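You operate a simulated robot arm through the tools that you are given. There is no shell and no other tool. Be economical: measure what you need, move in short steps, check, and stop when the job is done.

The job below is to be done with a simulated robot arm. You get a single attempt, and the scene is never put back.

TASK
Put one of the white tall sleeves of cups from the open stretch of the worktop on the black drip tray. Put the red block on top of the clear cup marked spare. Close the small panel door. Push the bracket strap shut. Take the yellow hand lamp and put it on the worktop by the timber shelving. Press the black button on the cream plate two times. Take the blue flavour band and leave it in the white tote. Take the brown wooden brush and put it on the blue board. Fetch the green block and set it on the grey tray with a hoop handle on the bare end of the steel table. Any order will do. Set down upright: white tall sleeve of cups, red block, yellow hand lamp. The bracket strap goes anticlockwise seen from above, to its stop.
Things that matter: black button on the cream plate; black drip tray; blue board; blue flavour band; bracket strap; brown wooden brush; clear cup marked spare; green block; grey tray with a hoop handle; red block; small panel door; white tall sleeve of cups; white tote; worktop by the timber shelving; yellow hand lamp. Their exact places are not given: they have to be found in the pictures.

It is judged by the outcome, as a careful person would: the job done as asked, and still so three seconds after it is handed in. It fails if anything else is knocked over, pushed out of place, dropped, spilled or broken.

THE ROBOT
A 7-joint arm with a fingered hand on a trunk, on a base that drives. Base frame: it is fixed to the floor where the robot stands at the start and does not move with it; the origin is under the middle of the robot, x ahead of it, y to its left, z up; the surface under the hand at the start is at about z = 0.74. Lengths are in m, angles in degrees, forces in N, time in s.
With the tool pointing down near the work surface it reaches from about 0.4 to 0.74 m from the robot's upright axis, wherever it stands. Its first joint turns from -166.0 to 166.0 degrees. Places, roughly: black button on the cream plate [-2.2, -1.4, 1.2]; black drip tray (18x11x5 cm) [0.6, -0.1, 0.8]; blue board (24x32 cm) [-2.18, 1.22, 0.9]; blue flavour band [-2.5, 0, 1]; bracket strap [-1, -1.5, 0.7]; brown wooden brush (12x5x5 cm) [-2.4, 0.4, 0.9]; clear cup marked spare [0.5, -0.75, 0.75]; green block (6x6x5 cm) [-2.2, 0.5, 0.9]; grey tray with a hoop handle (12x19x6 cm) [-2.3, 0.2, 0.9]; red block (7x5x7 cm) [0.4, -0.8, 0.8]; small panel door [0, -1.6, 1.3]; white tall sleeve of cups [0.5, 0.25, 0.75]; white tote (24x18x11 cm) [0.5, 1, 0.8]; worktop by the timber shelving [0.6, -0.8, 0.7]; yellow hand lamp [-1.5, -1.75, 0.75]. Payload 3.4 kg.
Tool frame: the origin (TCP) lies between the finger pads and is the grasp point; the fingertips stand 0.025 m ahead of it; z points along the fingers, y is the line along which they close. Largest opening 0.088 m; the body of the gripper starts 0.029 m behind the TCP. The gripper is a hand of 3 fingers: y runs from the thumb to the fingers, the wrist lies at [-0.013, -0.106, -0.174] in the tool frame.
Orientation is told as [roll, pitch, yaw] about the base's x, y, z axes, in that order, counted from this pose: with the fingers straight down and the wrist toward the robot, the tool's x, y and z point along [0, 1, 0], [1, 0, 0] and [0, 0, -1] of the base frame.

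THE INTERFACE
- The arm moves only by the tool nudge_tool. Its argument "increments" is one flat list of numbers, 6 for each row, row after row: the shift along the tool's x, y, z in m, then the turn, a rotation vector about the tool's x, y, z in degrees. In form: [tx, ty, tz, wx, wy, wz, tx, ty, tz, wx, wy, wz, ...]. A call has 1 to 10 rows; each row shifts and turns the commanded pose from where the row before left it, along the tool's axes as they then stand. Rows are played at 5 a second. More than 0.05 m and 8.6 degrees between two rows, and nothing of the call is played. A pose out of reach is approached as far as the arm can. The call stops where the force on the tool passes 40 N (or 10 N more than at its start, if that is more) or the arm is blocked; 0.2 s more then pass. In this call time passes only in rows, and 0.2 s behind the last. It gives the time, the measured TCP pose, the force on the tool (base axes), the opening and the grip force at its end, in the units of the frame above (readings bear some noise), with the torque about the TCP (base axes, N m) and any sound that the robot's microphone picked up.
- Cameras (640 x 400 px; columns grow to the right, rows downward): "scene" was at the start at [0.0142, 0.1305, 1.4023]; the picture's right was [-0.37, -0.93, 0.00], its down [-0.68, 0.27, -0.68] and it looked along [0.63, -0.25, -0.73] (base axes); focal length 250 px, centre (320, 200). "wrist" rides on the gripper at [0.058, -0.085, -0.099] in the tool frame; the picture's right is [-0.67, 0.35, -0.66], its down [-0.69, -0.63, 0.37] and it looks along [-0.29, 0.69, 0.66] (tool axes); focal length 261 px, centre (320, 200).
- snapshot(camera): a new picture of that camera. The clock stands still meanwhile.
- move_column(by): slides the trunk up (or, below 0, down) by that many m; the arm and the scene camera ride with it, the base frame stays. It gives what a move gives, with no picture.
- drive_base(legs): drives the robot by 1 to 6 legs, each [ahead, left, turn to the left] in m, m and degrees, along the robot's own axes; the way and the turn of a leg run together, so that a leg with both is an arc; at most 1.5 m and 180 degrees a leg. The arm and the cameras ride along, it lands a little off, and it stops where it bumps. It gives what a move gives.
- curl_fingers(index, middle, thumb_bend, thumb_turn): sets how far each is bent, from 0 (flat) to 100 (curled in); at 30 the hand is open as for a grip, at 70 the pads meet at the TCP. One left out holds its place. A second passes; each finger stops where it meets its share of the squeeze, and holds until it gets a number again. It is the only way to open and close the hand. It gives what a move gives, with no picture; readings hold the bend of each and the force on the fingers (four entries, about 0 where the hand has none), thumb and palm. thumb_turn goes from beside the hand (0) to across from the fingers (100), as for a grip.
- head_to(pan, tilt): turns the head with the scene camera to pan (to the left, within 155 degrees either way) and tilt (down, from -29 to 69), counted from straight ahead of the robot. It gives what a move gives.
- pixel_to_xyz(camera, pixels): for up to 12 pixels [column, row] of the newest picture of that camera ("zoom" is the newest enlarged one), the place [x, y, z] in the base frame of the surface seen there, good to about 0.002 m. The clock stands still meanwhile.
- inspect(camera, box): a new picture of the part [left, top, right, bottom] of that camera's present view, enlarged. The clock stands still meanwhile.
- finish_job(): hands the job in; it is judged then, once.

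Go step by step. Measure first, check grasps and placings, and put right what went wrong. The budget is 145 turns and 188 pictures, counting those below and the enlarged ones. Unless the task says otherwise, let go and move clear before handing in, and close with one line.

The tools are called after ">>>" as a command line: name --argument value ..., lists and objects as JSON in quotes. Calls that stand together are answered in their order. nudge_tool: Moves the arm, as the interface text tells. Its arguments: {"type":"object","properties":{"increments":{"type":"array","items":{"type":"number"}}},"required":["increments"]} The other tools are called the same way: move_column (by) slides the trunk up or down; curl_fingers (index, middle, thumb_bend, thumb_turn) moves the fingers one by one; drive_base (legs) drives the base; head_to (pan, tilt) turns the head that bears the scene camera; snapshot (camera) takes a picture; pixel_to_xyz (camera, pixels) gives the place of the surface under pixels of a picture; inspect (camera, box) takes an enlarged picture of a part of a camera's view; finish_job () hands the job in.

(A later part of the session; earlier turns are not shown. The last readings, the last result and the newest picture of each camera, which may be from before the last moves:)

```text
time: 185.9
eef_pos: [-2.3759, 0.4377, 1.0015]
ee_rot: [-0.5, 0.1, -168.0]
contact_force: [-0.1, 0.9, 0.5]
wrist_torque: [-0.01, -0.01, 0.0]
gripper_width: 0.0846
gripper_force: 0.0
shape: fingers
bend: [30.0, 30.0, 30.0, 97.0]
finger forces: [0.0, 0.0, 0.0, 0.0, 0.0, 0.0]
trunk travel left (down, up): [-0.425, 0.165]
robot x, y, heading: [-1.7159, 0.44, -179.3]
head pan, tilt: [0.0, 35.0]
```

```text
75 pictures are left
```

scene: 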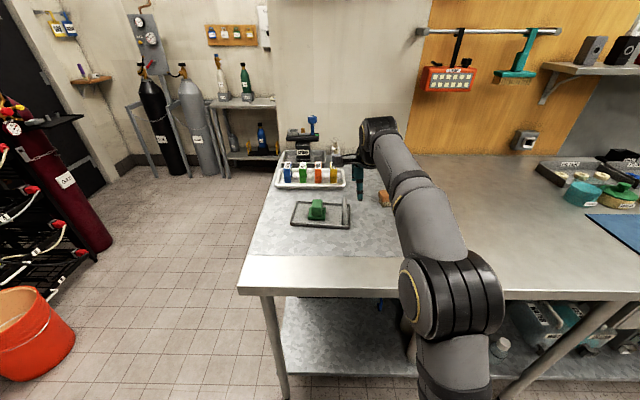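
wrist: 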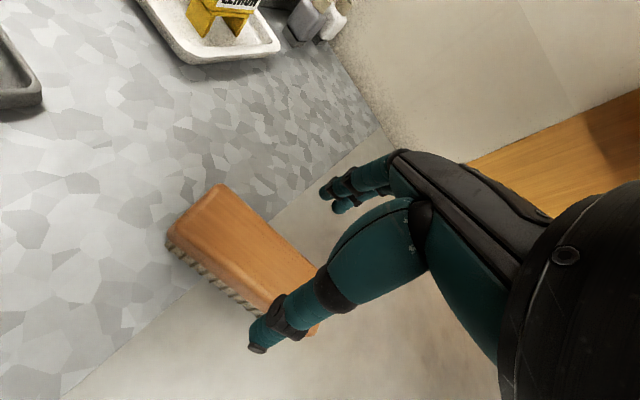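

Aligned. Descending and closing.

>>> nudge_tool --increments '[0, 0, 0.03, 0, 0, 0, 0, 0, 0.029, 0, 0, 0]'

>>> curl_fingers --index 62 --middle 62 --thumb_bend 62

>>> nudge_tool --increments '[0, 0, -0.02, 0, 0, 0, 0, -0.01, -0.03, 0, 0, 0, 0, -0.02, -0.03, 0, 0, 0]'

>>> snapshot --camera "wrist"

```text
time: 186.5
eef_pos: [-2.376, 0.4379, 0.9414]
ee_rot: [-0.4, 0.2, -168.0]
contact_force: [0.6, -0.4, 0.5]
wrist_torque: [-0.01, -0.01, 0.03]
gripper_width: 0.0847
gripper_force: 0.1
shape: fingers
bend: [30.0, 30.0, 30.0, 97.0]
finger forces: [0.0, 0.1, 0.0, 0.1, 0.0, 0.0]
trunk travel left (down, up): [-0.425, 0.165]
robot x, y, heading: [-1.7094, 0.4378, -179.0]
head pan, tilt: [0.0, 35.0]
```

```text
time: 187.5
eef_pos: [-2.3753, 0.4377, 0.9416]
ee_rot: [-0.5, 0.2, -168.1]
contact_force: [0.5, -0.6, -0.7]
wrist_torque: [-0.02, -0.03, 0.02]
gripper_width: 0.0394
gripper_force: 12.0
shape: fingers
bend: [53.0, 56.0, 52.0, 96.0]
finger forces: [6.8, 5.0, 0.0, 0.0, 11.8, 0.1]
trunk travel left (down, up): [-0.425, 0.165]
robot x, y, heading: [-1.7133, 0.4404, -178.9]
head pan, tilt: [0.0, 35.0]
```

```text
time: 188.3
eef_pos: [-2.346, 0.4426, 1.0229]
ee_rot: [-0.4, 0.2, -168.1]
contact_force: [-0.1, 0.0, -1.6]
wrist_torque: [-0.02, -0.01, -0.01]
gripper_width: 0.0392
gripper_force: 11.4
shape: fingers
bend: [53.0, 56.0, 52.0, 96.0]
finger forces: [6.8, 5.0, 0.0, 0.0, 11.9, 0.0]
trunk travel left (down, up): [-0.425, 0.165]
robot x, y, heading: [-1.7166, 0.4406, -179.1]
head pan, tilt: [0.0, 35.0]
```

```text
74 pictures are left
```

wrist: 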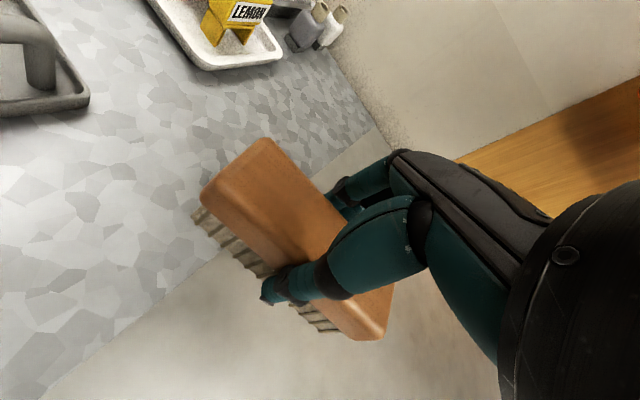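

Brush held. I'll retract over the table front, square up, then strafe right to the blue board.

>>> nudge_tool --increments '[0, 0, 0, 0, 0, 5.5, 0, 0, 0, 0, 0, 5.5, 0, -0.04, -0.01, 0, 0, 0, 0, -0.04, -0.01, 0, 0, 0, 0, -0.04, -0.01, 0, 0, 0, 0, -0.035, -0.01, 0, 0, 0]'

>>> drive_base --legs '[[0, -0.72, 0]]'

>>> snapshot --camera "scene"

>>> snapshot --camera "wrist"

```text
time: 189.7
eef_pos: [-2.1907, 0.4439, 1.0616]
ee_rot: [-0.4, 0.0, -179.0]
contact_force: [-0.4, 0.4, -1.4]
wrist_torque: [-0.01, 0.02, 0.01]
gripper_width: 0.0391
gripper_force: 11.9
shape: fingers
bend: [53.0, 56.0, 52.0, 96.0]
finger forces: [6.9, 5.0, 0.0, 0.0, 11.8, 0.0]
trunk travel left (down, up): [-0.425, 0.165]
robot x, y, heading: [-1.713, 0.4364, -178.8]
head pan, tilt: [0.0, 35.0]
```

```text
time: 193.6
eef_pos: [-2.2014, 1.1605, 1.0603]
ee_rot: [-0.5, 0.1, -179.3]
contact_force: [-0.1, 0.1, -0.2]
wrist_torque: [0.0, 0.03, -0.01]
gripper_width: 0.0392
gripper_force: 11.5
shape: fingers
bend: [53.0, 56.0, 52.0, 96.0]
finger forces: [6.9, 5.0, 0.0, 0.0, 11.8, 0.0]
trunk travel left (down, up): [-0.425, 0.165]
robot x, y, heading: [-1.722, 1.1569, -179.5]
head pan, tilt: [0.0, 35.0]
```

```text
73 pictures are left
```

scene: 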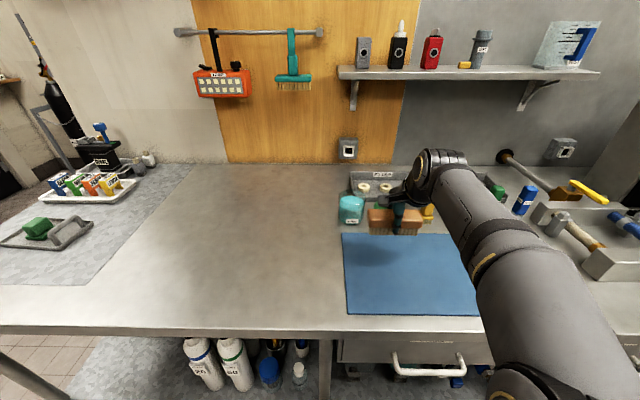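

```text
72 pictures are left
```

wrist: 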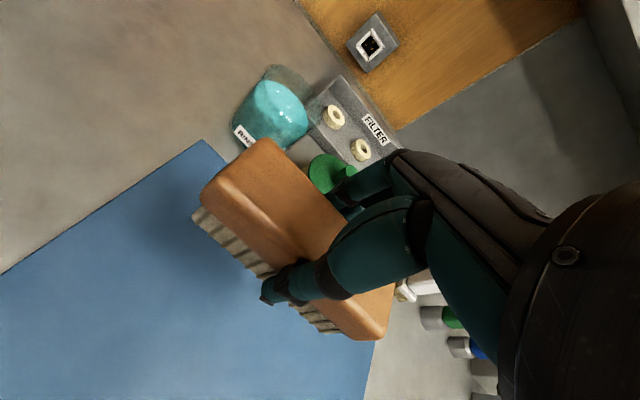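

The board is below; I'll measure its corners.

>>> pixel_to_xyz --camera "scene" --pixels '[[345, 236], [350, 312], [460, 237], [475, 312], [400, 270], [350, 215], [405, 235]]'

```text
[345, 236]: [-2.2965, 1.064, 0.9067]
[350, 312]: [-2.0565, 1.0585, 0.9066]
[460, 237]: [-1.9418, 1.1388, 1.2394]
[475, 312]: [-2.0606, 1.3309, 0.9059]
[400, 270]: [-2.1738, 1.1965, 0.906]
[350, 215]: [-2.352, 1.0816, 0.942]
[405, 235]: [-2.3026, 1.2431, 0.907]
```

Board spans x -2.30 to -2.055, y 1.06–1.38, top 0.9065. I'll place the brush at about (-2.175, 1.20).

>>> nudge_tool --increments '[-0.02, -0.013, 0.035, 0, 0, 0, -0.02, -0.013, 0.035, 0, 0, 0, 0, 0, 0.033, 0, 0, 0, 0, 0, 0.007, 0, 0, 0]'

>>> nudge_tool --increments '[0, 0, 0.003, 0, 0, 0]'

>>> snapshot --camera "wrist"

```text
time: 194.6
eef_pos: [-2.1769, 1.2022, 0.9513]
ee_rot: [-0.6, 0.1, -179.2]
contact_force: [0.5, 0.0, -1.2]
wrist_torque: [-0.01, -0.01, 0.0]
gripper_width: 0.0391
gripper_force: 12.1
shape: fingers
bend: [53.0, 56.0, 52.0, 96.0]
finger forces: [6.7, 5.0, 0.1, 0.0, 11.7, 0.0]
trunk travel left (down, up): [-0.425, 0.165]
robot x, y, heading: [-1.7261, 1.1479, -179.2]
head pan, tilt: [0.0, 35.0]
```

```text
time: 195.0
eef_pos: [-2.1764, 1.2011, 0.9477]
ee_rot: [-0.4, 0.1, -179.2]
contact_force: [0.6, 0.0, -0.2]
wrist_torque: [-0.05, 0.01, 0.04]
gripper_width: 0.0391
gripper_force: 11.7
shape: fingers
bend: [53.0, 56.0, 52.0, 96.0]
finger forces: [6.9, 5.0, 0.0, 0.0, 11.8, 0.0]
trunk travel left (down, up): [-0.425, 0.165]
robot x, y, heading: [-1.727, 1.1502, -179.0]
head pan, tilt: [0.0, 35.0]
```

```text
71 pictures are left
```

wrist: 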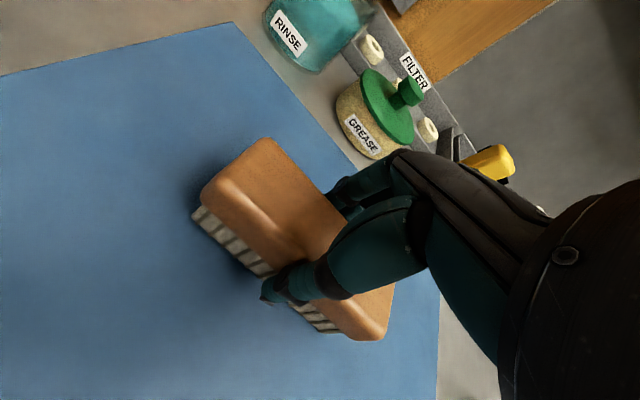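

Nearly in contact. One more small step, then release and rise.

>>> nudge_tool --increments '[0, 0, 0.002, 0, 0, 0]'

>>> curl_fingers --index 32 --middle 32 --thumb_bend 32

>>> nudge_tool --increments '[0, 0, -0.03, 0, 0, 0, 0, 0, -0.04, 0, 0, 0, 0, 0, -0.04, 0, 0, 0]'

>>> snapshot --camera "wrist"

```text
time: 195.4
eef_pos: [-2.1763, 1.2012, 0.9479]
ee_rot: [-0.5, 0.0, -179.1]
contact_force: [1.1, -0.4, 6.7]
wrist_torque: [-0.05, 0.08, 0.02]
gripper_width: 0.0393
gripper_force: 11.2
shape: fingers
bend: [53.0, 56.0, 52.0, 96.0]
finger forces: [6.5, 3.9, 0.1, 0.0, 12.6, 0.0]
trunk travel left (down, up): [-0.425, 0.165]
robot x, y, heading: [-1.7237, 1.1503, -179.2]
head pan, tilt: [0.0, 35.0]
```

```text
time: 196.4
eef_pos: [-2.177, 1.2025, 0.9462]
ee_rot: [-0.4, 0.1, -179.3]
contact_force: [0.5, 0.0, -0.5]
wrist_torque: [-0.02, 0.01, 0.0]
gripper_width: 0.08
gripper_force: 0.1
shape: fingers
bend: [32.0, 32.0, 32.0, 97.0]
finger forces: [0.0, 0.1, 0.1, 0.1, 0.0, 0.0]
trunk travel left (down, up): [-0.425, 0.165]
robot x, y, heading: [-1.7254, 1.1531, -179.1]
head pan, tilt: [0.0, 35.0]
```

```text
time: 197.2
eef_pos: [-2.1773, 1.1995, 1.059]
ee_rot: [-0.5, 0.2, -179.1]
contact_force: [0.6, 0.2, -0.2]
wrist_torque: [0.01, 0.0, 0.02]
gripper_width: 0.0802
gripper_force: 0.0
shape: fingers
bend: [32.0, 32.0, 32.0, 97.0]
finger forces: [0.0, 0.0, 0.0, 0.1, 0.1, 0.1]
trunk travel left (down, up): [-0.425, 0.165]
robot x, y, heading: [-1.7235, 1.1507, -179.2]
head pan, tilt: [0.0, 35.0]
```

```text
70 pictures are left
```

wrist: 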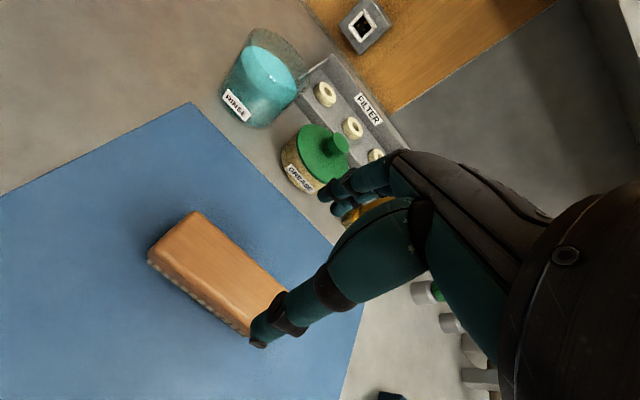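

Brush is on the board. Next the blue band in the white flavour tray: strafe left back along the table and look.

>>> drive_base --legs '[[0, 1.03, 0]]'

>>> head_to --pan 5 --tilt 40

>>> snapshot --camera "scene"

>>> snapshot --camera "wrist"

```text
time: 202.5
eef_pos: [-2.1625, 0.1801, 1.058]
ee_rot: [-0.6, 0.0, -179.2]
contact_force: [-1.1, 0.2, -0.3]
wrist_torque: [0.02, -0.04, -0.02]
gripper_width: 0.0803
gripper_force: 0.1
shape: fingers
bend: [32.0, 32.0, 32.0, 97.0]
finger forces: [0.0, 0.0, 0.1, 0.1, 0.0, 0.1]
trunk travel left (down, up): [-0.425, 0.165]
robot x, y, heading: [-1.7069, 0.1288, -179.2]
head pan, tilt: [0.0, 35.0]
```

```text
time: 203.2
eef_pos: [-2.1643, 0.1802, 1.0576]
ee_rot: [-0.5, 0.1, -179.2]
contact_force: [0.4, 0.1, 0.5]
wrist_torque: [0.0, 0.0, 0.01]
gripper_width: 0.0802
gripper_force: 0.1
shape: fingers
bend: [32.0, 32.0, 32.0, 97.0]
finger forces: [0.0, 0.0, 0.1, 0.0, 0.0, 0.0]
trunk travel left (down, up): [-0.425, 0.165]
robot x, y, heading: [-1.7064, 0.1286, -179.4]
head pan, tilt: [5.0, 40.0]
```

```text
69 pictures are left
```

scene: 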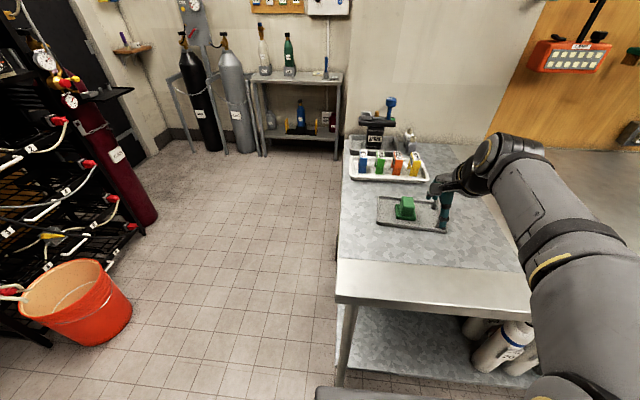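

```text
68 pictures are left
```

wrist: 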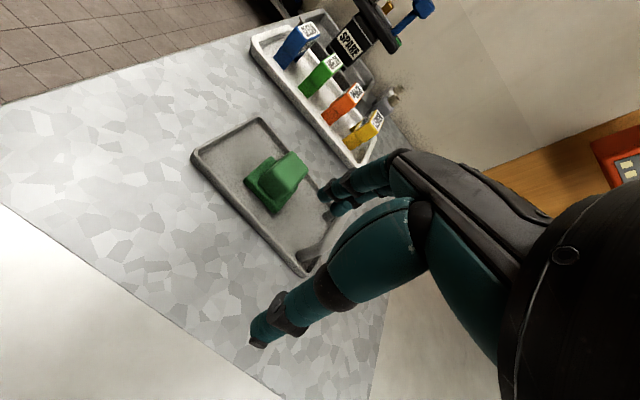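

>>> inspect --camera "wrist" --box '[240, 0, 400, 150]'

>>> inspect --camera "scene" --box '[335, 130, 445, 200]'

>>> pixel_to_xyz --camera "zoom" --pixels '[[155, 125], [150, 145], [175, 150], [175, 175], [150, 220], [185, 215], [160, 250], [178, 235], [255, 175], [100, 250], [165, 180], [162, 135]]'

```text
2.67 times, centred on (320, 75) of wrist
```

zoom: 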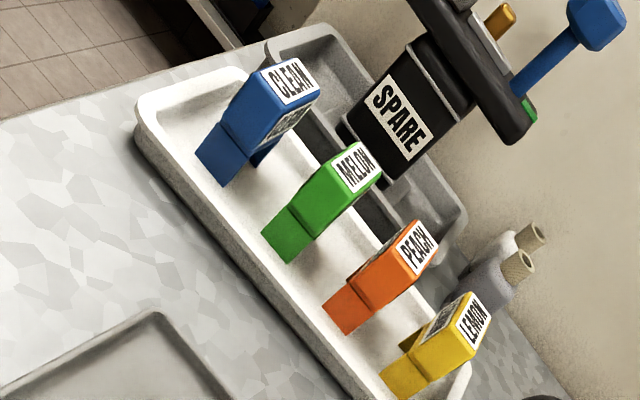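

```text
5.71 times, centred on (390, 165) of scene
```

zoom: 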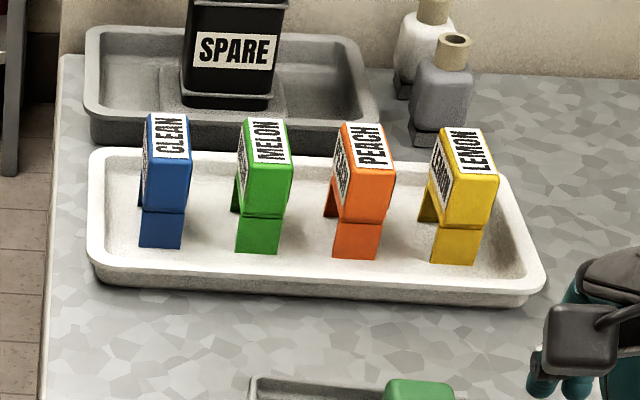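

```text
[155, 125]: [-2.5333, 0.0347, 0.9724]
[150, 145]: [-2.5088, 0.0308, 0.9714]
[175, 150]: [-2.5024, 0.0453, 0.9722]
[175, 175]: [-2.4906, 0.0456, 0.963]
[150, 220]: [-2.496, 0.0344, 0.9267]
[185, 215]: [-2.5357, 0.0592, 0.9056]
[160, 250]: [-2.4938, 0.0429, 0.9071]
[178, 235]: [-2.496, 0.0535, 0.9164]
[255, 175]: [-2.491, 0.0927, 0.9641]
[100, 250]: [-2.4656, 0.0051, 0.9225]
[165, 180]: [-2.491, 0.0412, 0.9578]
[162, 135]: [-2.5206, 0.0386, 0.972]
```

The blue "CLEAN" band is an arch: x -2.54 to -2.49, y 0.03–0.052, top 0.972, beyond comfortable reach from here. It's near the table's open end, so I'll go round and approach from the -y side.

>>> drive_base --legs '[[0, 0.78, 0], [0, 0, -90], [0, 0.78, 0]]'

>>> head_to --pan 10 --tilt 35

>>> snapshot --camera "scene"

>>> snapshot --camera "wrist"

```text
time: 214.9
eef_pos: [-2.4343, -0.2273, 1.0579]
ee_rot: [-0.4, 0.1, 92.5]
contact_force: [-0.3, -0.3, 0.3]
wrist_torque: [0.01, -0.02, 0.0]
gripper_width: 0.0802
gripper_force: 0.0
shape: fingers
bend: [32.0, 32.0, 32.0, 97.0]
finger forces: [0.0, 0.1, 0.0, 0.0, 0.0, 0.0]
trunk travel left (down, up): [-0.425, 0.165]
robot x, y, heading: [-2.4708, -0.6836, 92.8]
head pan, tilt: [5.0, 40.0]
```

```text
time: 215.6
eef_pos: [-2.4349, -0.2273, 1.0582]
ee_rot: [-0.5, 0.1, 92.5]
contact_force: [0.1, -0.3, -0.7]
wrist_torque: [0.02, -0.04, 0.03]
gripper_width: 0.08
gripper_force: 0.1
shape: fingers
bend: [32.0, 32.0, 32.0, 97.0]
finger forces: [0.0, 0.1, 0.0, 0.0, 0.1, 0.1]
trunk travel left (down, up): [-0.425, 0.165]
robot x, y, heading: [-2.4699, -0.6824, 92.3]
head pan, tilt: [10.0, 35.0]
```

```text
65 pictures are left
```

scene: 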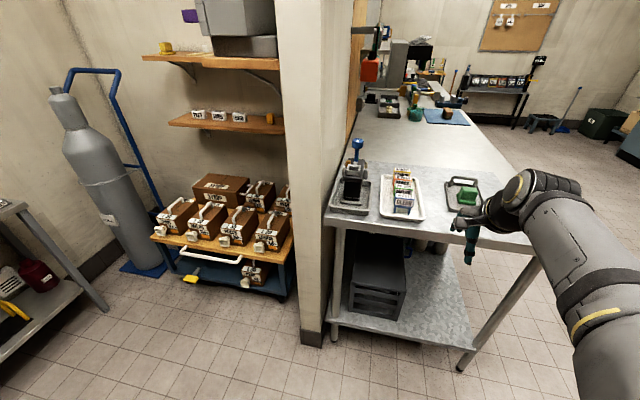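

```text
64 pictures are left
```

wrist: 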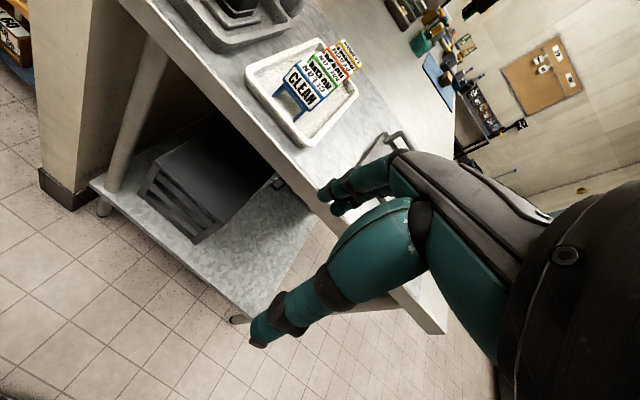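

Good approach line. I'll measure the band, table end, and the neighbouring objects.

>>> inspect --camera "scene" --box '[320, 130, 440, 240]'

>>> pixel_to_xyz --camera "zoom" --pixels '[[365, 220], [410, 225], [365, 285], [410, 290], [385, 212], [385, 200], [385, 245], [180, 200], [190, 40], [320, 330], [200, 145], [240, 200]]'

>>> pixel_to_xyz --camera "wrist" --pixels '[[293, 72], [318, 102], [285, 85], [305, 108], [300, 65], [326, 95], [300, 88]]'

```text
3.64 times, centred on (380, 185) of scene
```

zoom: 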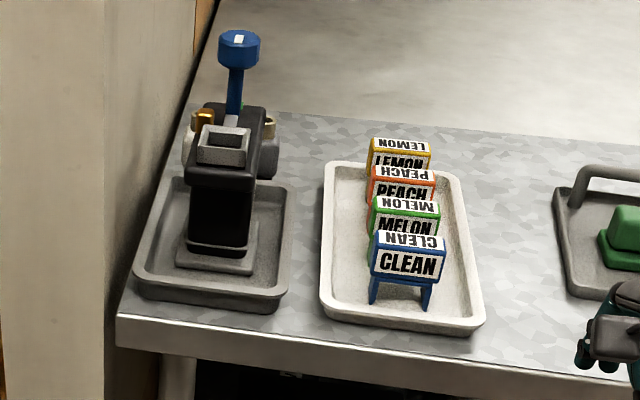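

```text
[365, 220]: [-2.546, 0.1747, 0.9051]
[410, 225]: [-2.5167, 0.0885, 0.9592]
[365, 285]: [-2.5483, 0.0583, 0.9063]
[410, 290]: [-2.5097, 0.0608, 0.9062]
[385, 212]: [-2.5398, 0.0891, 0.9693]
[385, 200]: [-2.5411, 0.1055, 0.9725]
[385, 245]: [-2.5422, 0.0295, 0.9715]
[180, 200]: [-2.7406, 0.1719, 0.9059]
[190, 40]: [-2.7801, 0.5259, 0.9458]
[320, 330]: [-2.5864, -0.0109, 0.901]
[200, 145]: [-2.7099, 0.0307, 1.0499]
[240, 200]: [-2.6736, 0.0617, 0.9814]
```

```text
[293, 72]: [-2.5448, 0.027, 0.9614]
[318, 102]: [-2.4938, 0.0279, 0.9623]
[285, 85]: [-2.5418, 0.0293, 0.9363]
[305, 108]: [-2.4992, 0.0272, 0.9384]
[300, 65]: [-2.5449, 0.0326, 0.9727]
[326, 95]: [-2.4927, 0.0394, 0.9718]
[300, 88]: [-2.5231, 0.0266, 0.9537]
```

Band centre (-2.519, 0.039), top 0.972, and the next band starts at y 0.0885. I'll drive 12 cm closer, half-open the hand, and check.

>>> drive_base --legs '[[0.12, 0, -2.4]]'

>>> curl_fingers --index 47 --middle 47 --thumb_bend 44

```text
time: 216.8
eef_pos: [-2.418, -0.1116, 1.0585]
ee_rot: [-0.4, 0.1, 90.0]
contact_force: [0.0, 0.2, -0.9]
wrist_torque: [0.0, 0.02, 0.01]
gripper_width: 0.0801
gripper_force: 0.0
shape: fingers
bend: [32.0, 32.0, 32.0, 97.0]
finger forces: [0.0, 0.0, 0.0, 0.0, 0.0, 0.0]
trunk travel left (down, up): [-0.425, 0.165]
robot x, y, heading: [-2.4688, -0.5681, 90.1]
head pan, tilt: [10.0, 35.0]
```

```text
time: 217.8
eef_pos: [-2.4161, -0.1118, 1.0583]
ee_rot: [-0.5, 0.0, 90.0]
contact_force: [-0.5, 0.4, 0.1]
wrist_torque: [0.05, 0.02, -0.01]
gripper_width: 0.0522
gripper_force: 0.1
shape: fingers
bend: [47.0, 47.0, 44.0, 97.0]
finger forces: [0.0, 0.1, 0.0, 0.1, 0.1, 0.0]
trunk travel left (down, up): [-0.425, 0.165]
robot x, y, heading: [-2.4726, -0.5602, 90.0]
head pan, tilt: [10.0, 35.0]
```

Moving over the band at z≈1.01.

>>> nudge_tool --increments '[0.0255, 0.0377, 0.01, 0, 0, 0, 0.0255, 0.0377, 0.012, 0, 0, 0, 0.0255, 0.0377, 0.012, 0, 0, 0, 0.0255, 0.0377, 0.012, 0, 0, 0]'

>>> snapshot --camera "wrist"

>>> inspect --camera "scene" --box '[320, 130, 440, 240]'

```text
time: 218.8
eef_pos: [-2.5186, 0.0406, 1.0095]
ee_rot: [-0.5, 0.1, 90.0]
contact_force: [0.7, 0.3, 0.4]
wrist_torque: [0.02, -0.01, -0.01]
gripper_width: 0.052
gripper_force: 0.0
shape: fingers
bend: [47.0, 47.0, 44.0, 97.0]
finger forces: [0.0, 0.1, 0.0, 0.1, 0.0, 0.0]
trunk travel left (down, up): [-0.425, 0.165]
robot x, y, heading: [-2.4695, -0.5639, 89.8]
head pan, tilt: [10.0, 35.0]
```

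```text
62 pictures are left
```

wrist: 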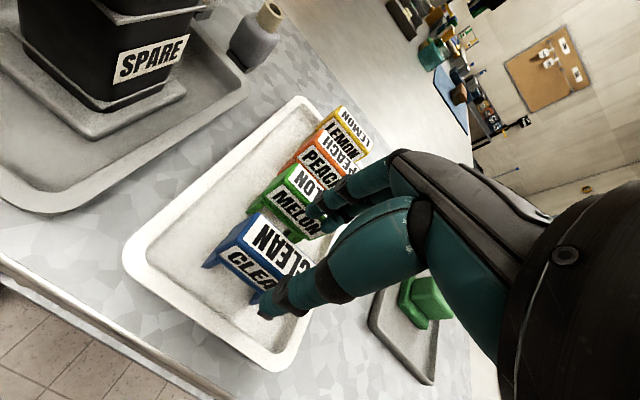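

```text
3.64 times, centred on (380, 185) of scene
```

zoom: 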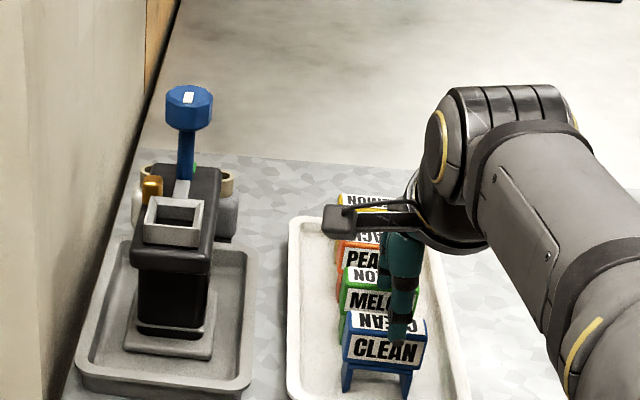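

I'll zoom in on the fingers relative to the blue band before descending.

>>> inspect --camera "wrist" --box '[180, 120, 400, 330]'

>>> pixel_to_xyz --camera "zoom" --pixels '[[195, 185], [245, 260], [165, 235], [250, 175], [320, 190], [285, 175], [160, 330], [165, 345]]'

```text
1.90 times, centred on (290, 225) of wrist
```

zoom: 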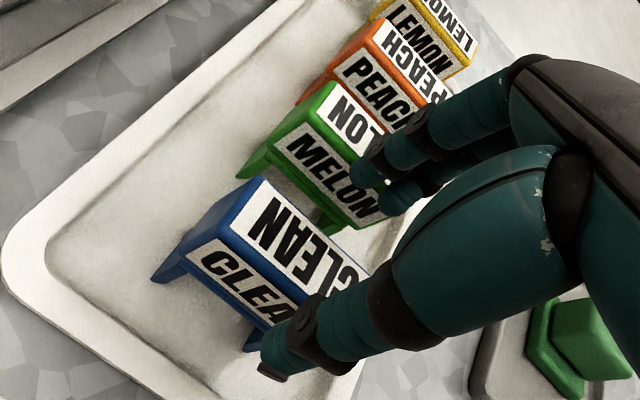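

```text
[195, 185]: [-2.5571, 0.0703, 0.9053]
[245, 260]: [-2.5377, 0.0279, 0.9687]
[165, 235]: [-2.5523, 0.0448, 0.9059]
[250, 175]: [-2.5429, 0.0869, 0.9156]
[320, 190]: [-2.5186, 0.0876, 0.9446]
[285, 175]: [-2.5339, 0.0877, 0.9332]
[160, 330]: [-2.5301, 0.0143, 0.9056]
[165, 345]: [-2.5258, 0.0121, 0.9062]
```

Clear on both sides. Descending to z≈0.957 and gripping.

>>> nudge_tool --increments '[0, 0, 0.02, 0, 0, 0, 0, 0, 0.02, 0, 0, 0, 0, 0, 0.012, 0, 0, 0]'

>>> curl_fingers --index 66 --middle 66 --thumb_bend 66

>>> inspect --camera "wrist" --box '[180, 120, 400, 330]'

```text
time: 219.6
eef_pos: [-2.519, 0.0404, 0.9575]
ee_rot: [-0.4, 0.1, 90.0]
contact_force: [-0.8, -0.6, 0.2]
wrist_torque: [0.03, 0.01, 0.01]
gripper_width: 0.0519
gripper_force: 0.1
shape: fingers
bend: [47.0, 47.0, 44.0, 97.0]
finger forces: [0.0, 0.2, 0.0, 0.1, 0.0, 0.0]
trunk travel left (down, up): [-0.425, 0.165]
robot x, y, heading: [-2.477, -0.5647, 90.1]
head pan, tilt: [10.0, 35.0]
```

```text
time: 220.6
eef_pos: [-2.5198, 0.0397, 0.9579]
ee_rot: [-0.6, 0.1, 90.0]
contact_force: [-0.7, -0.6, 0.4]
wrist_torque: [0.0, -0.01, 0.0]
gripper_width: 0.0196
gripper_force: 5.3
shape: fingers
bend: [62.0, 63.0, 59.0, 97.0]
finger forces: [3.1, 2.0, 0.0, 0.0, 5.2, 0.0]
trunk travel left (down, up): [-0.425, 0.165]
robot x, y, heading: [-2.4721, -0.5639, 89.7]
head pan, tilt: [10.0, 35.0]
```

```text
1.90 times, centred on (290, 225) of wrist
```

zoom: 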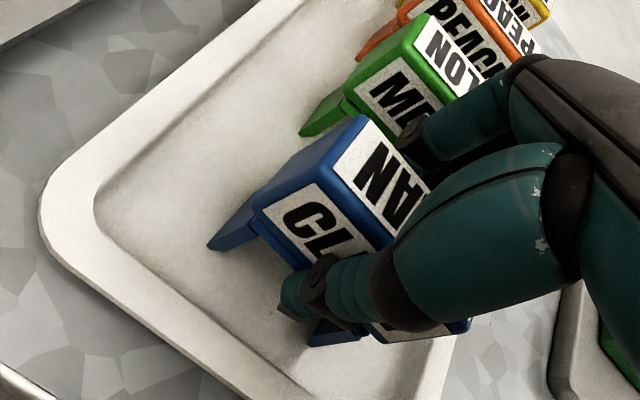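

Gripped at 5 N. Tighten, lift and check.

>>> curl_fingers --index 72 --middle 72 --thumb_bend 70

>>> nudge_tool --increments '[0, 0, -0.02, 0, 0, 0, 0, 0, -0.03, 0, 0, 0, 0, -0.01, -0.03, 0, 0, 0, 0, -0.03, -0.03, 0, 0, 0, 0, -0.04, 0, 0, 0, 0, 0, -0.04, 0, 0, 0, 0]'

>>> snapshot --camera "wrist"

>>> snapshot --camera "scene"

```text
time: 221.6
eef_pos: [-2.5187, 0.0404, 0.9562]
ee_rot: [-0.5, 0.1, 90.0]
contact_force: [-0.2, -0.3, -0.5]
wrist_torque: [-0.01, 0.01, 0.03]
gripper_width: 0.0189
gripper_force: 11.0
shape: fingers
bend: [62.0, 66.0, 58.0, 96.0]
finger forces: [6.8, 4.4, 0.0, 0.1, 11.2, 0.1]
trunk travel left (down, up): [-0.425, 0.165]
robot x, y, heading: [-2.4731, -0.5634, 89.8]
head pan, tilt: [10.0, 35.0]
```

```text
time: 223.0
eef_pos: [-2.5183, -0.0816, 1.0703]
ee_rot: [-0.6, 0.2, 90.0]
contact_force: [-0.4, 0.0, 0.4]
wrist_torque: [0.03, -0.03, -0.01]
gripper_width: 0.0188
gripper_force: 11.2
shape: fingers
bend: [62.0, 66.0, 58.0, 96.0]
finger forces: [6.7, 4.4, 0.0, 0.0, 11.1, 0.0]
trunk travel left (down, up): [-0.425, 0.165]
robot x, y, heading: [-2.4734, -0.5653, 89.8]
head pan, tilt: [10.0, 35.0]
```

```text
58 pictures are left
```

wrist: 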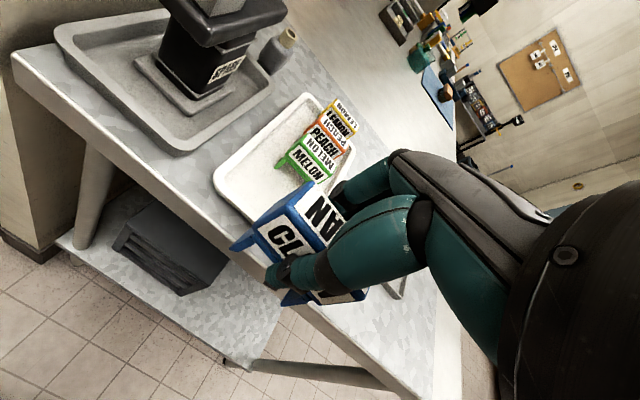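

```text
57 pictures are left
```

scene: 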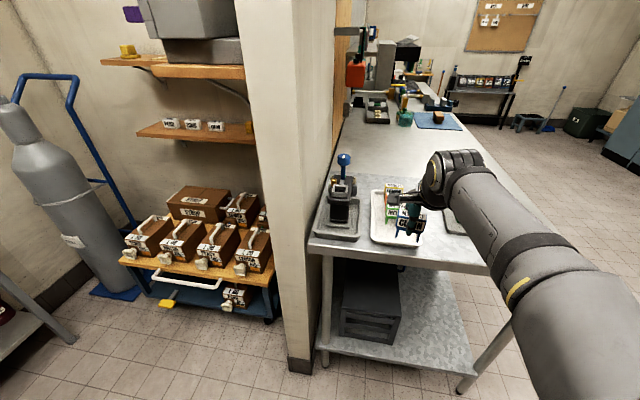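

The blue band is held. I'll back off, turn toward the counter, and drive to the tote, stopping short to look.

>>> drive_base --legs '[[-0.12, 0, 0], [0, 0, -90], [1.3, 0.05, 0], [0.9, 1.45, 0]]'

>>> head_to --pan 5 --tilt 35

>>> snapshot --camera "scene"

>>> snapshot --camera "wrist"

```text
refused: leg 4 is longer than a leg can be; nothing moved
```

```text
time: 223.7
eef_pos: [-2.5194, -0.0802, 1.0705]
ee_rot: [-0.5, 0.0, 90.0]
contact_force: [-0.2, 0.4, 0.0]
wrist_torque: [-0.02, -0.01, 0.0]
gripper_width: 0.0188
gripper_force: 11.0
shape: fingers
bend: [62.0, 66.0, 58.0, 96.0]
finger forces: [6.7, 4.5, 0.0, 0.0, 11.1, 0.1]
trunk travel left (down, up): [-0.425, 0.165]
robot x, y, heading: [-2.4707, -0.5633, 89.7]
head pan, tilt: [5.0, 35.0]
```

```text
56 pictures are left
```

scene: 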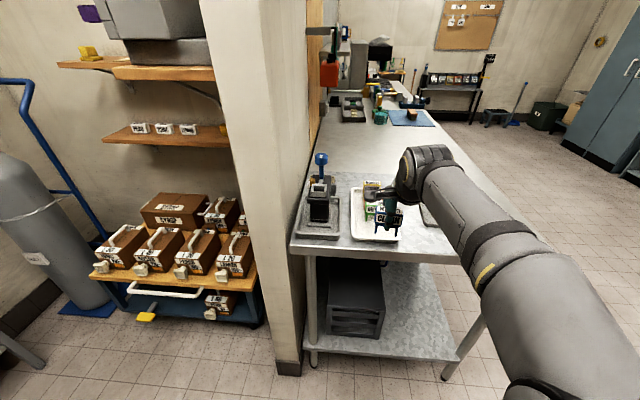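

```text
55 pictures are left
```

wrist: 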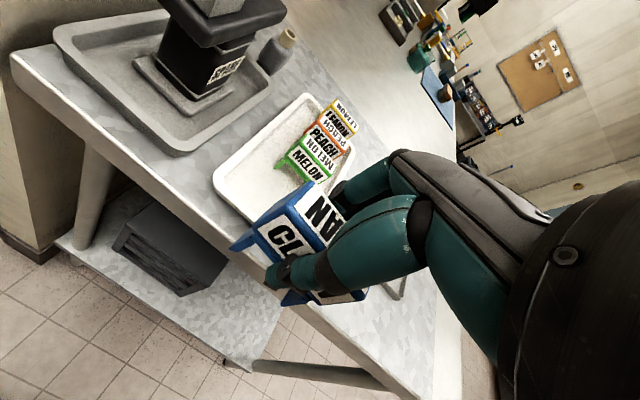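

The last leg was too long; I'll split it.

>>> drive_base --legs '[[-0.12, 0, 0], [0, 0, -90], [1.3, 0.05, 0], [0.45, 0.75, 0], [0.45, 0.75, 0]]'

>>> head_to --pan 8 --tilt 35

>>> snapshot --camera "scene"

```text
time: 243.3
eef_pos: [0.2708, 0.8108, 1.0698]
ee_rot: [-0.6, 0.1, -2.8]
contact_force: [0.3, -0.4, -0.5]
wrist_torque: [-0.02, -0.01, 0.0]
gripper_width: 0.0187
gripper_force: 10.9
shape: fingers
bend: [62.0, 66.0, 59.0, 96.0]
finger forces: [6.4, 4.3, 0.0, 0.1, 10.6, 0.2]
trunk travel left (down, up): [-0.425, 0.165]
robot x, y, heading: [-0.2128, 0.7871, -2.9]
head pan, tilt: [5.0, 35.0]
```

```text
time: 243.9
eef_pos: [0.272, 0.8105, 1.0698]
ee_rot: [-0.7, 0.1, -2.8]
contact_force: [0.2, -1.6, 0.4]
wrist_torque: [0.01, 0.01, 0.0]
gripper_width: 0.0188
gripper_force: 10.8
shape: fingers
bend: [62.0, 66.0, 59.0, 96.0]
finger forces: [6.4, 4.3, 0.0, 0.0, 10.6, 0.0]
trunk travel left (down, up): [-0.425, 0.165]
robot x, y, heading: [-0.2124, 0.7882, -2.8]
head pan, tilt: [8.0, 35.0]
```

```text
54 pictures are left
```

scene: 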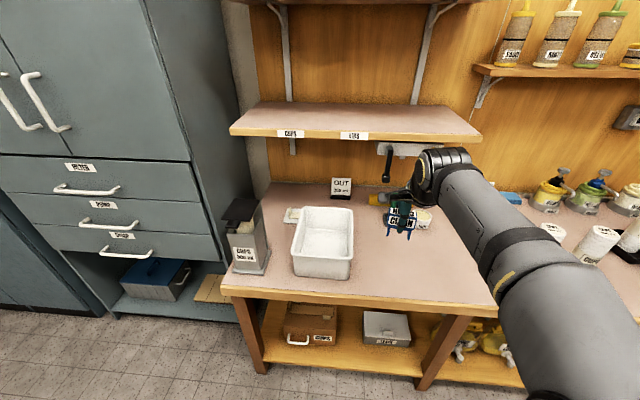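

>>> pixel_to_xyz --camera "scene" --pixels '[[297, 212], [354, 212], [294, 270], [350, 262], [322, 245], [320, 230], [250, 205], [240, 132], [470, 135], [240, 120], [350, 295], [325, 260]]'

>>> inspect --camera "scene" --box '[220, 90, 500, 310]'

```text
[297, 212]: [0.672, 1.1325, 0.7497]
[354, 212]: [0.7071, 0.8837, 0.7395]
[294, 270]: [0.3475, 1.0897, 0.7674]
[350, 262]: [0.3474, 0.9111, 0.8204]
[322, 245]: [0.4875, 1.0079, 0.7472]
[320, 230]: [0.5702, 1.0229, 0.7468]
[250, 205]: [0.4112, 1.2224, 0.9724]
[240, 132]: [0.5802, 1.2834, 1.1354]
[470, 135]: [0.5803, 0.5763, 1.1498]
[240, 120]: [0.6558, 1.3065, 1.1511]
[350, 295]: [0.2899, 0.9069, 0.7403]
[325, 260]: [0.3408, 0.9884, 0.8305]
```

```text
1.82 times, centred on (360, 200) of scene
```

zoom: 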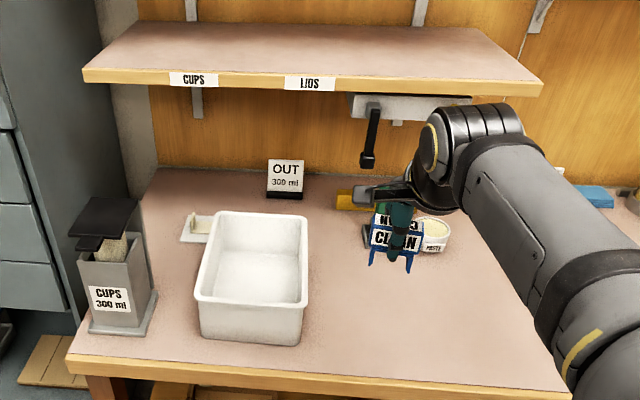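

Tote: near rim x≈0.347, y 0.91–1.09, floor 0.747, rim ≈0.85; the shelf above starts at x 0.58, z 1.135. I'll square up and drive so the band is over the tote.

>>> drive_base --legs '[[0, 0, 2.8], [0.13, 0.17, 0]]'

>>> snapshot --camera "wrist"

>>> snapshot --camera "scene"

```text
time: 246.0
eef_pos: [0.4005, 1.0096, 1.0699]
ee_rot: [-0.5, 0.1, 0.5]
contact_force: [0.3, -0.7, -0.6]
wrist_torque: [0.0, 0.03, 0.0]
gripper_width: 0.0185
gripper_force: 10.4
shape: fingers
bend: [62.0, 66.0, 59.0, 96.0]
finger forces: [6.4, 4.2, 0.0, 0.0, 10.6, 0.0]
trunk travel left (down, up): [-0.425, 0.165]
robot x, y, heading: [-0.0828, 0.9604, 0.3]
head pan, tilt: [8.0, 35.0]
```

```text
52 pictures are left
```

wrist: 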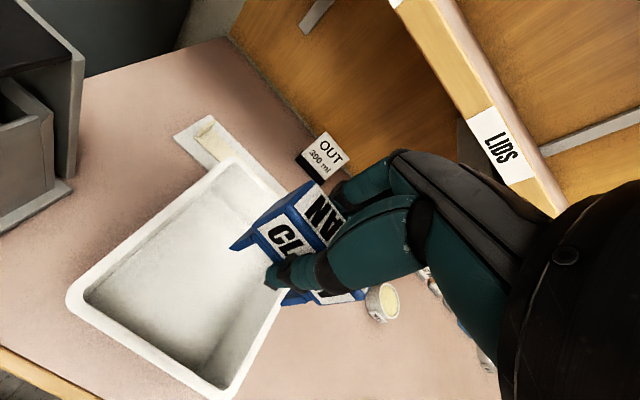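

```text
51 pictures are left
```

scene: 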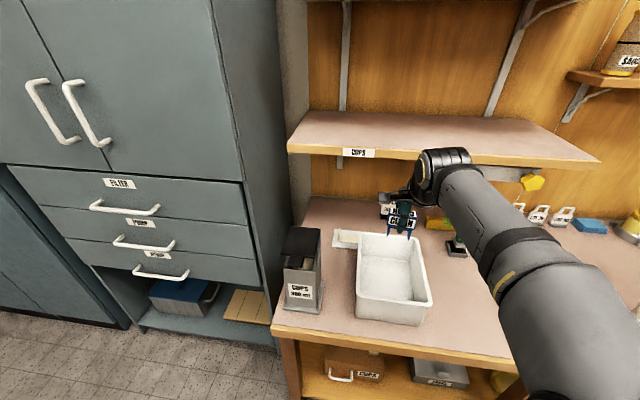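

I'll measure the tote's rim and floor from here.

>>> pixel_to_xyz --camera "wrist" --pixels '[[72, 297], [228, 160], [222, 390], [160, 290], [220, 230], [150, 235], [282, 290], [190, 200]]'

>>> pixel_to_xyz --camera "scene" --pixels '[[359, 236], [418, 236], [430, 305], [360, 300], [390, 275]]'

```text
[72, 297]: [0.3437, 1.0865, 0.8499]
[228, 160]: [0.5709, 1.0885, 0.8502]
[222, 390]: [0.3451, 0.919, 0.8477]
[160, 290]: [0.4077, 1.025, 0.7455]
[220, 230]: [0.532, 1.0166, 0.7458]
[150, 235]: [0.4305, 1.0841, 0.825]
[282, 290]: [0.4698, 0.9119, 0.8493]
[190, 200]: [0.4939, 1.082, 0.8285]
```

```text
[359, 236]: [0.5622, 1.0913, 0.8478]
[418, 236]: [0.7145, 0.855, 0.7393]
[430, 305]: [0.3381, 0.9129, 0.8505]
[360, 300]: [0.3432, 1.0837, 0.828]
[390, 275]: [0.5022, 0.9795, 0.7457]
```

Tote interior centre is (0.458, 1.0), floor 0.746. I'll move over (0.475, 1.0) and lower in.

>>> nudge_tool --increments '[-0.005, 0.0375, 0.02, 0, 0, 0, -0.005, 0.0375, 0.02, 0, 0, 0, 0, 0, 0.04, 0, 0, 0, 0, 0, 0.04, 0, 0, 0, 0, 0, 0.04, 0, 0, 0, 0, 0, 0.04, 0, 0, 0, 0, 0, 0.035, 0, 0, 0]'

>>> snapshot --camera "wrist"

>>> inspect --camera "scene" --box '[320, 130, 500, 340]'

```text
time: 247.6
eef_pos: [0.4756, 0.9975, 0.8349]
ee_rot: [-0.6, 0.1, 0.4]
contact_force: [0.1, 0.3, 0.4]
wrist_torque: [-0.02, 0.02, 0.0]
gripper_width: 0.0185
gripper_force: 10.3
shape: fingers
bend: [62.0, 66.0, 59.0, 96.0]
finger forces: [6.2, 4.3, 0.1, 0.1, 10.5, 0.0]
trunk travel left (down, up): [-0.425, 0.165]
robot x, y, heading: [-0.08, 0.9577, 0.2]
head pan, tilt: [8.0, 35.0]
```

```text
50 pictures are left
```

wrist: 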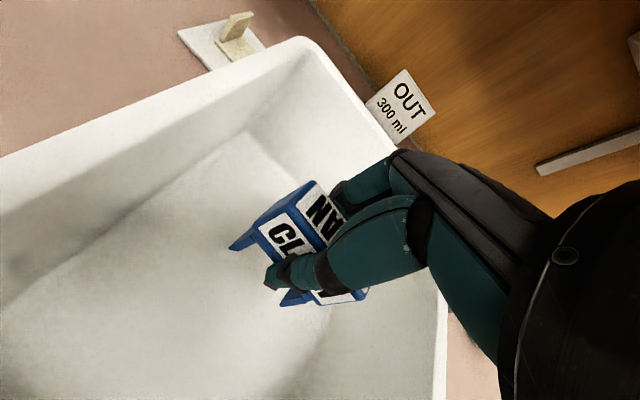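

```text
1.90 times, centred on (410, 235) of scene
```

zoom: 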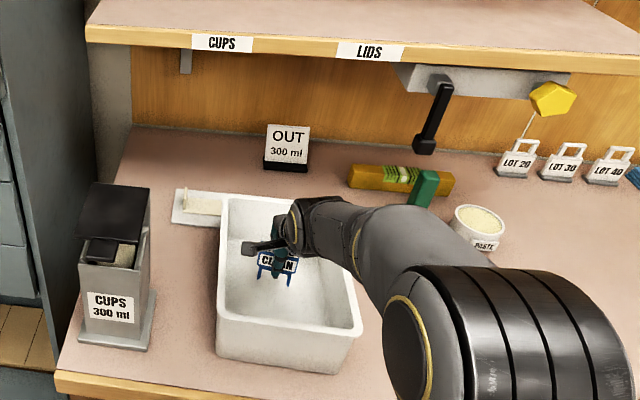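

Inside the tote with clearance all around. Lowering the last 3.5 cm gently.

>>> nudge_tool --increments '[0, 0, 0.02, 0, 0, 0, 0, 0, 0.01, 0, 0, 0, 0, 0, 0.004, 0, 0, 0]'

>>> nudge_tool --increments '[0, 0, 0.003, 0, 0, 0]'

>>> snapshot --camera "wrist"

```text
time: 248.4
eef_pos: [0.4764, 0.9967, 0.8001]
ee_rot: [-0.6, 0.1, 0.4]
contact_force: [0.4, -0.2, -1.3]
wrist_torque: [-0.05, 0.02, 0.0]
gripper_width: 0.0186
gripper_force: 10.4
shape: fingers
bend: [62.0, 66.0, 59.0, 96.0]
finger forces: [6.3, 4.2, 0.0, 0.0, 10.5, 0.1]
trunk travel left (down, up): [-0.425, 0.165]
robot x, y, heading: [-0.0827, 0.961, 0.3]
head pan, tilt: [8.0, 35.0]
```

```text
time: 248.8
eef_pos: [0.4765, 0.9972, 0.7961]
ee_rot: [-0.4, 0.1, 0.3]
contact_force: [-0.8, -0.4, 0.3]
wrist_torque: [-0.03, -0.03, -0.01]
gripper_width: 0.0184
gripper_force: 10.6
shape: fingers
bend: [62.0, 66.0, 59.0, 96.0]
finger forces: [6.3, 4.3, 0.0, 0.0, 10.4, 0.0]
trunk travel left (down, up): [-0.425, 0.165]
robot x, y, heading: [-0.0809, 0.9576, 0.4]
head pan, tilt: [8.0, 35.0]
```

```text
48 pictures are left
```

wrist: 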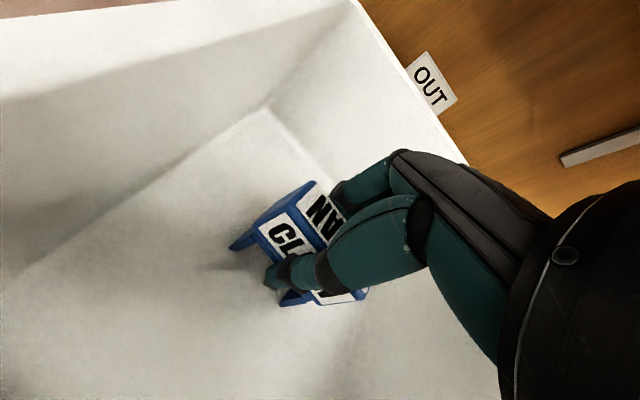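

>>> nudge_tool --increments '[0, 0, 0.002, 0, 0, 0]'

>>> nudge_tool --increments '[0, 0, 0.002, 0, 0, 0]'

```text
time: 249.2
eef_pos: [0.4765, 0.9974, 0.7963]
ee_rot: [-0.4, 0.1, 0.2]
contact_force: [0.0, -0.4, 0.2]
wrist_torque: [0.0, 0.0, 0.04]
gripper_width: 0.0183
gripper_force: 10.8
shape: fingers
bend: [62.0, 66.0, 59.0, 96.0]
finger forces: [6.3, 4.3, 0.0, 0.1, 10.9, 0.0]
trunk travel left (down, up): [-0.425, 0.165]
robot x, y, heading: [-0.0793, 0.9592, 0.5]
head pan, tilt: [8.0, 35.0]
```

```text
time: 249.6
eef_pos: [0.4764, 0.9971, 0.7937]
ee_rot: [-0.4, -0.3, 0.3]
contact_force: [-0.1, 0.6, 7.2]
wrist_torque: [0.02, 0.03, 0.0]
gripper_width: 0.0182
gripper_force: 11.7
shape: fingers
bend: [71.0, 66.0, 59.0, 96.0]
finger forces: [6.9, 5.0, 0.1, 0.0, 11.0, 0.0]
trunk travel left (down, up): [-0.425, 0.165]
robot x, y, heading: [-0.0814, 0.9588, 0.4]
head pan, tilt: [8.0, 35.0]
```

Contact with the tote floor (+7 N). Release partially and rise straight out.

>>> curl_fingers --index 42 --middle 42 --thumb_bend 40

>>> nudge_tool --increments '[0, 0, -0.03, 0, 0, 0, 0, 0, -0.04, 0, 0, 0, 0, 0, -0.045, 0, 0, 0, 0, 0, -0.045, 0, 0, 0, 0, 0, -0.045, 0, 0, 0, 0, -0.03, -0.03, 0, 0, 0, 0, -0.03, -0.03, 0, 0, 0]'

>>> snapshot --camera "wrist"

>>> snapshot --camera "scene"

```text
time: 250.6
eef_pos: [0.4762, 0.9974, 0.7943]
ee_rot: [-0.6, 0.1, 0.4]
contact_force: [-0.6, 0.3, -0.9]
wrist_torque: [0.0, -0.02, 0.01]
gripper_width: 0.0605
gripper_force: 0.0
shape: fingers
bend: [42.0, 42.0, 40.0, 97.0]
finger forces: [0.0, 0.1, 0.0, 0.1, 0.0, 0.0]
trunk travel left (down, up): [-0.425, 0.165]
robot x, y, heading: [-0.0819, 0.9601, 0.3]
head pan, tilt: [8.0, 35.0]
```

```text
time: 252.2
eef_pos: [0.4148, 1.0008, 1.0589]
ee_rot: [-0.5, 0.1, 0.4]
contact_force: [1.2, -0.5, 0.3]
wrist_torque: [0.0, -0.03, -0.02]
gripper_width: 0.0611
gripper_force: 0.1
shape: fingers
bend: [42.0, 42.0, 40.0, 97.0]
finger forces: [0.1, 0.0, 0.1, 0.1, 0.0, 0.0]
trunk travel left (down, up): [-0.425, 0.165]
robot x, y, heading: [-0.0822, 0.9553, 0.4]
head pan, tilt: [8.0, 35.0]
```

```text
47 pictures are left
```

wrist: 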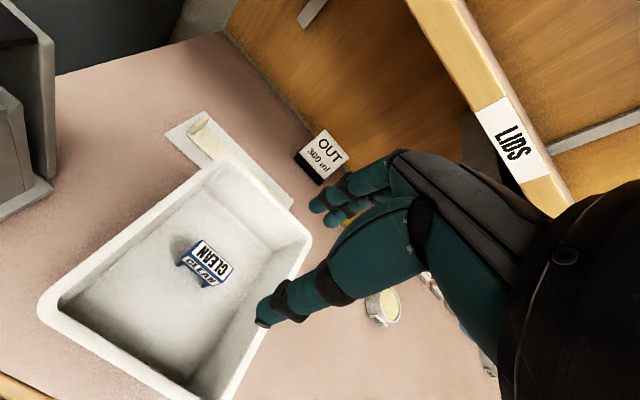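

```text
46 pictures are left
```

scene: 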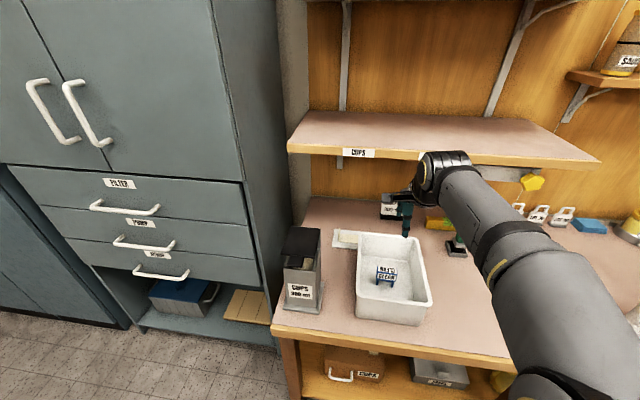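

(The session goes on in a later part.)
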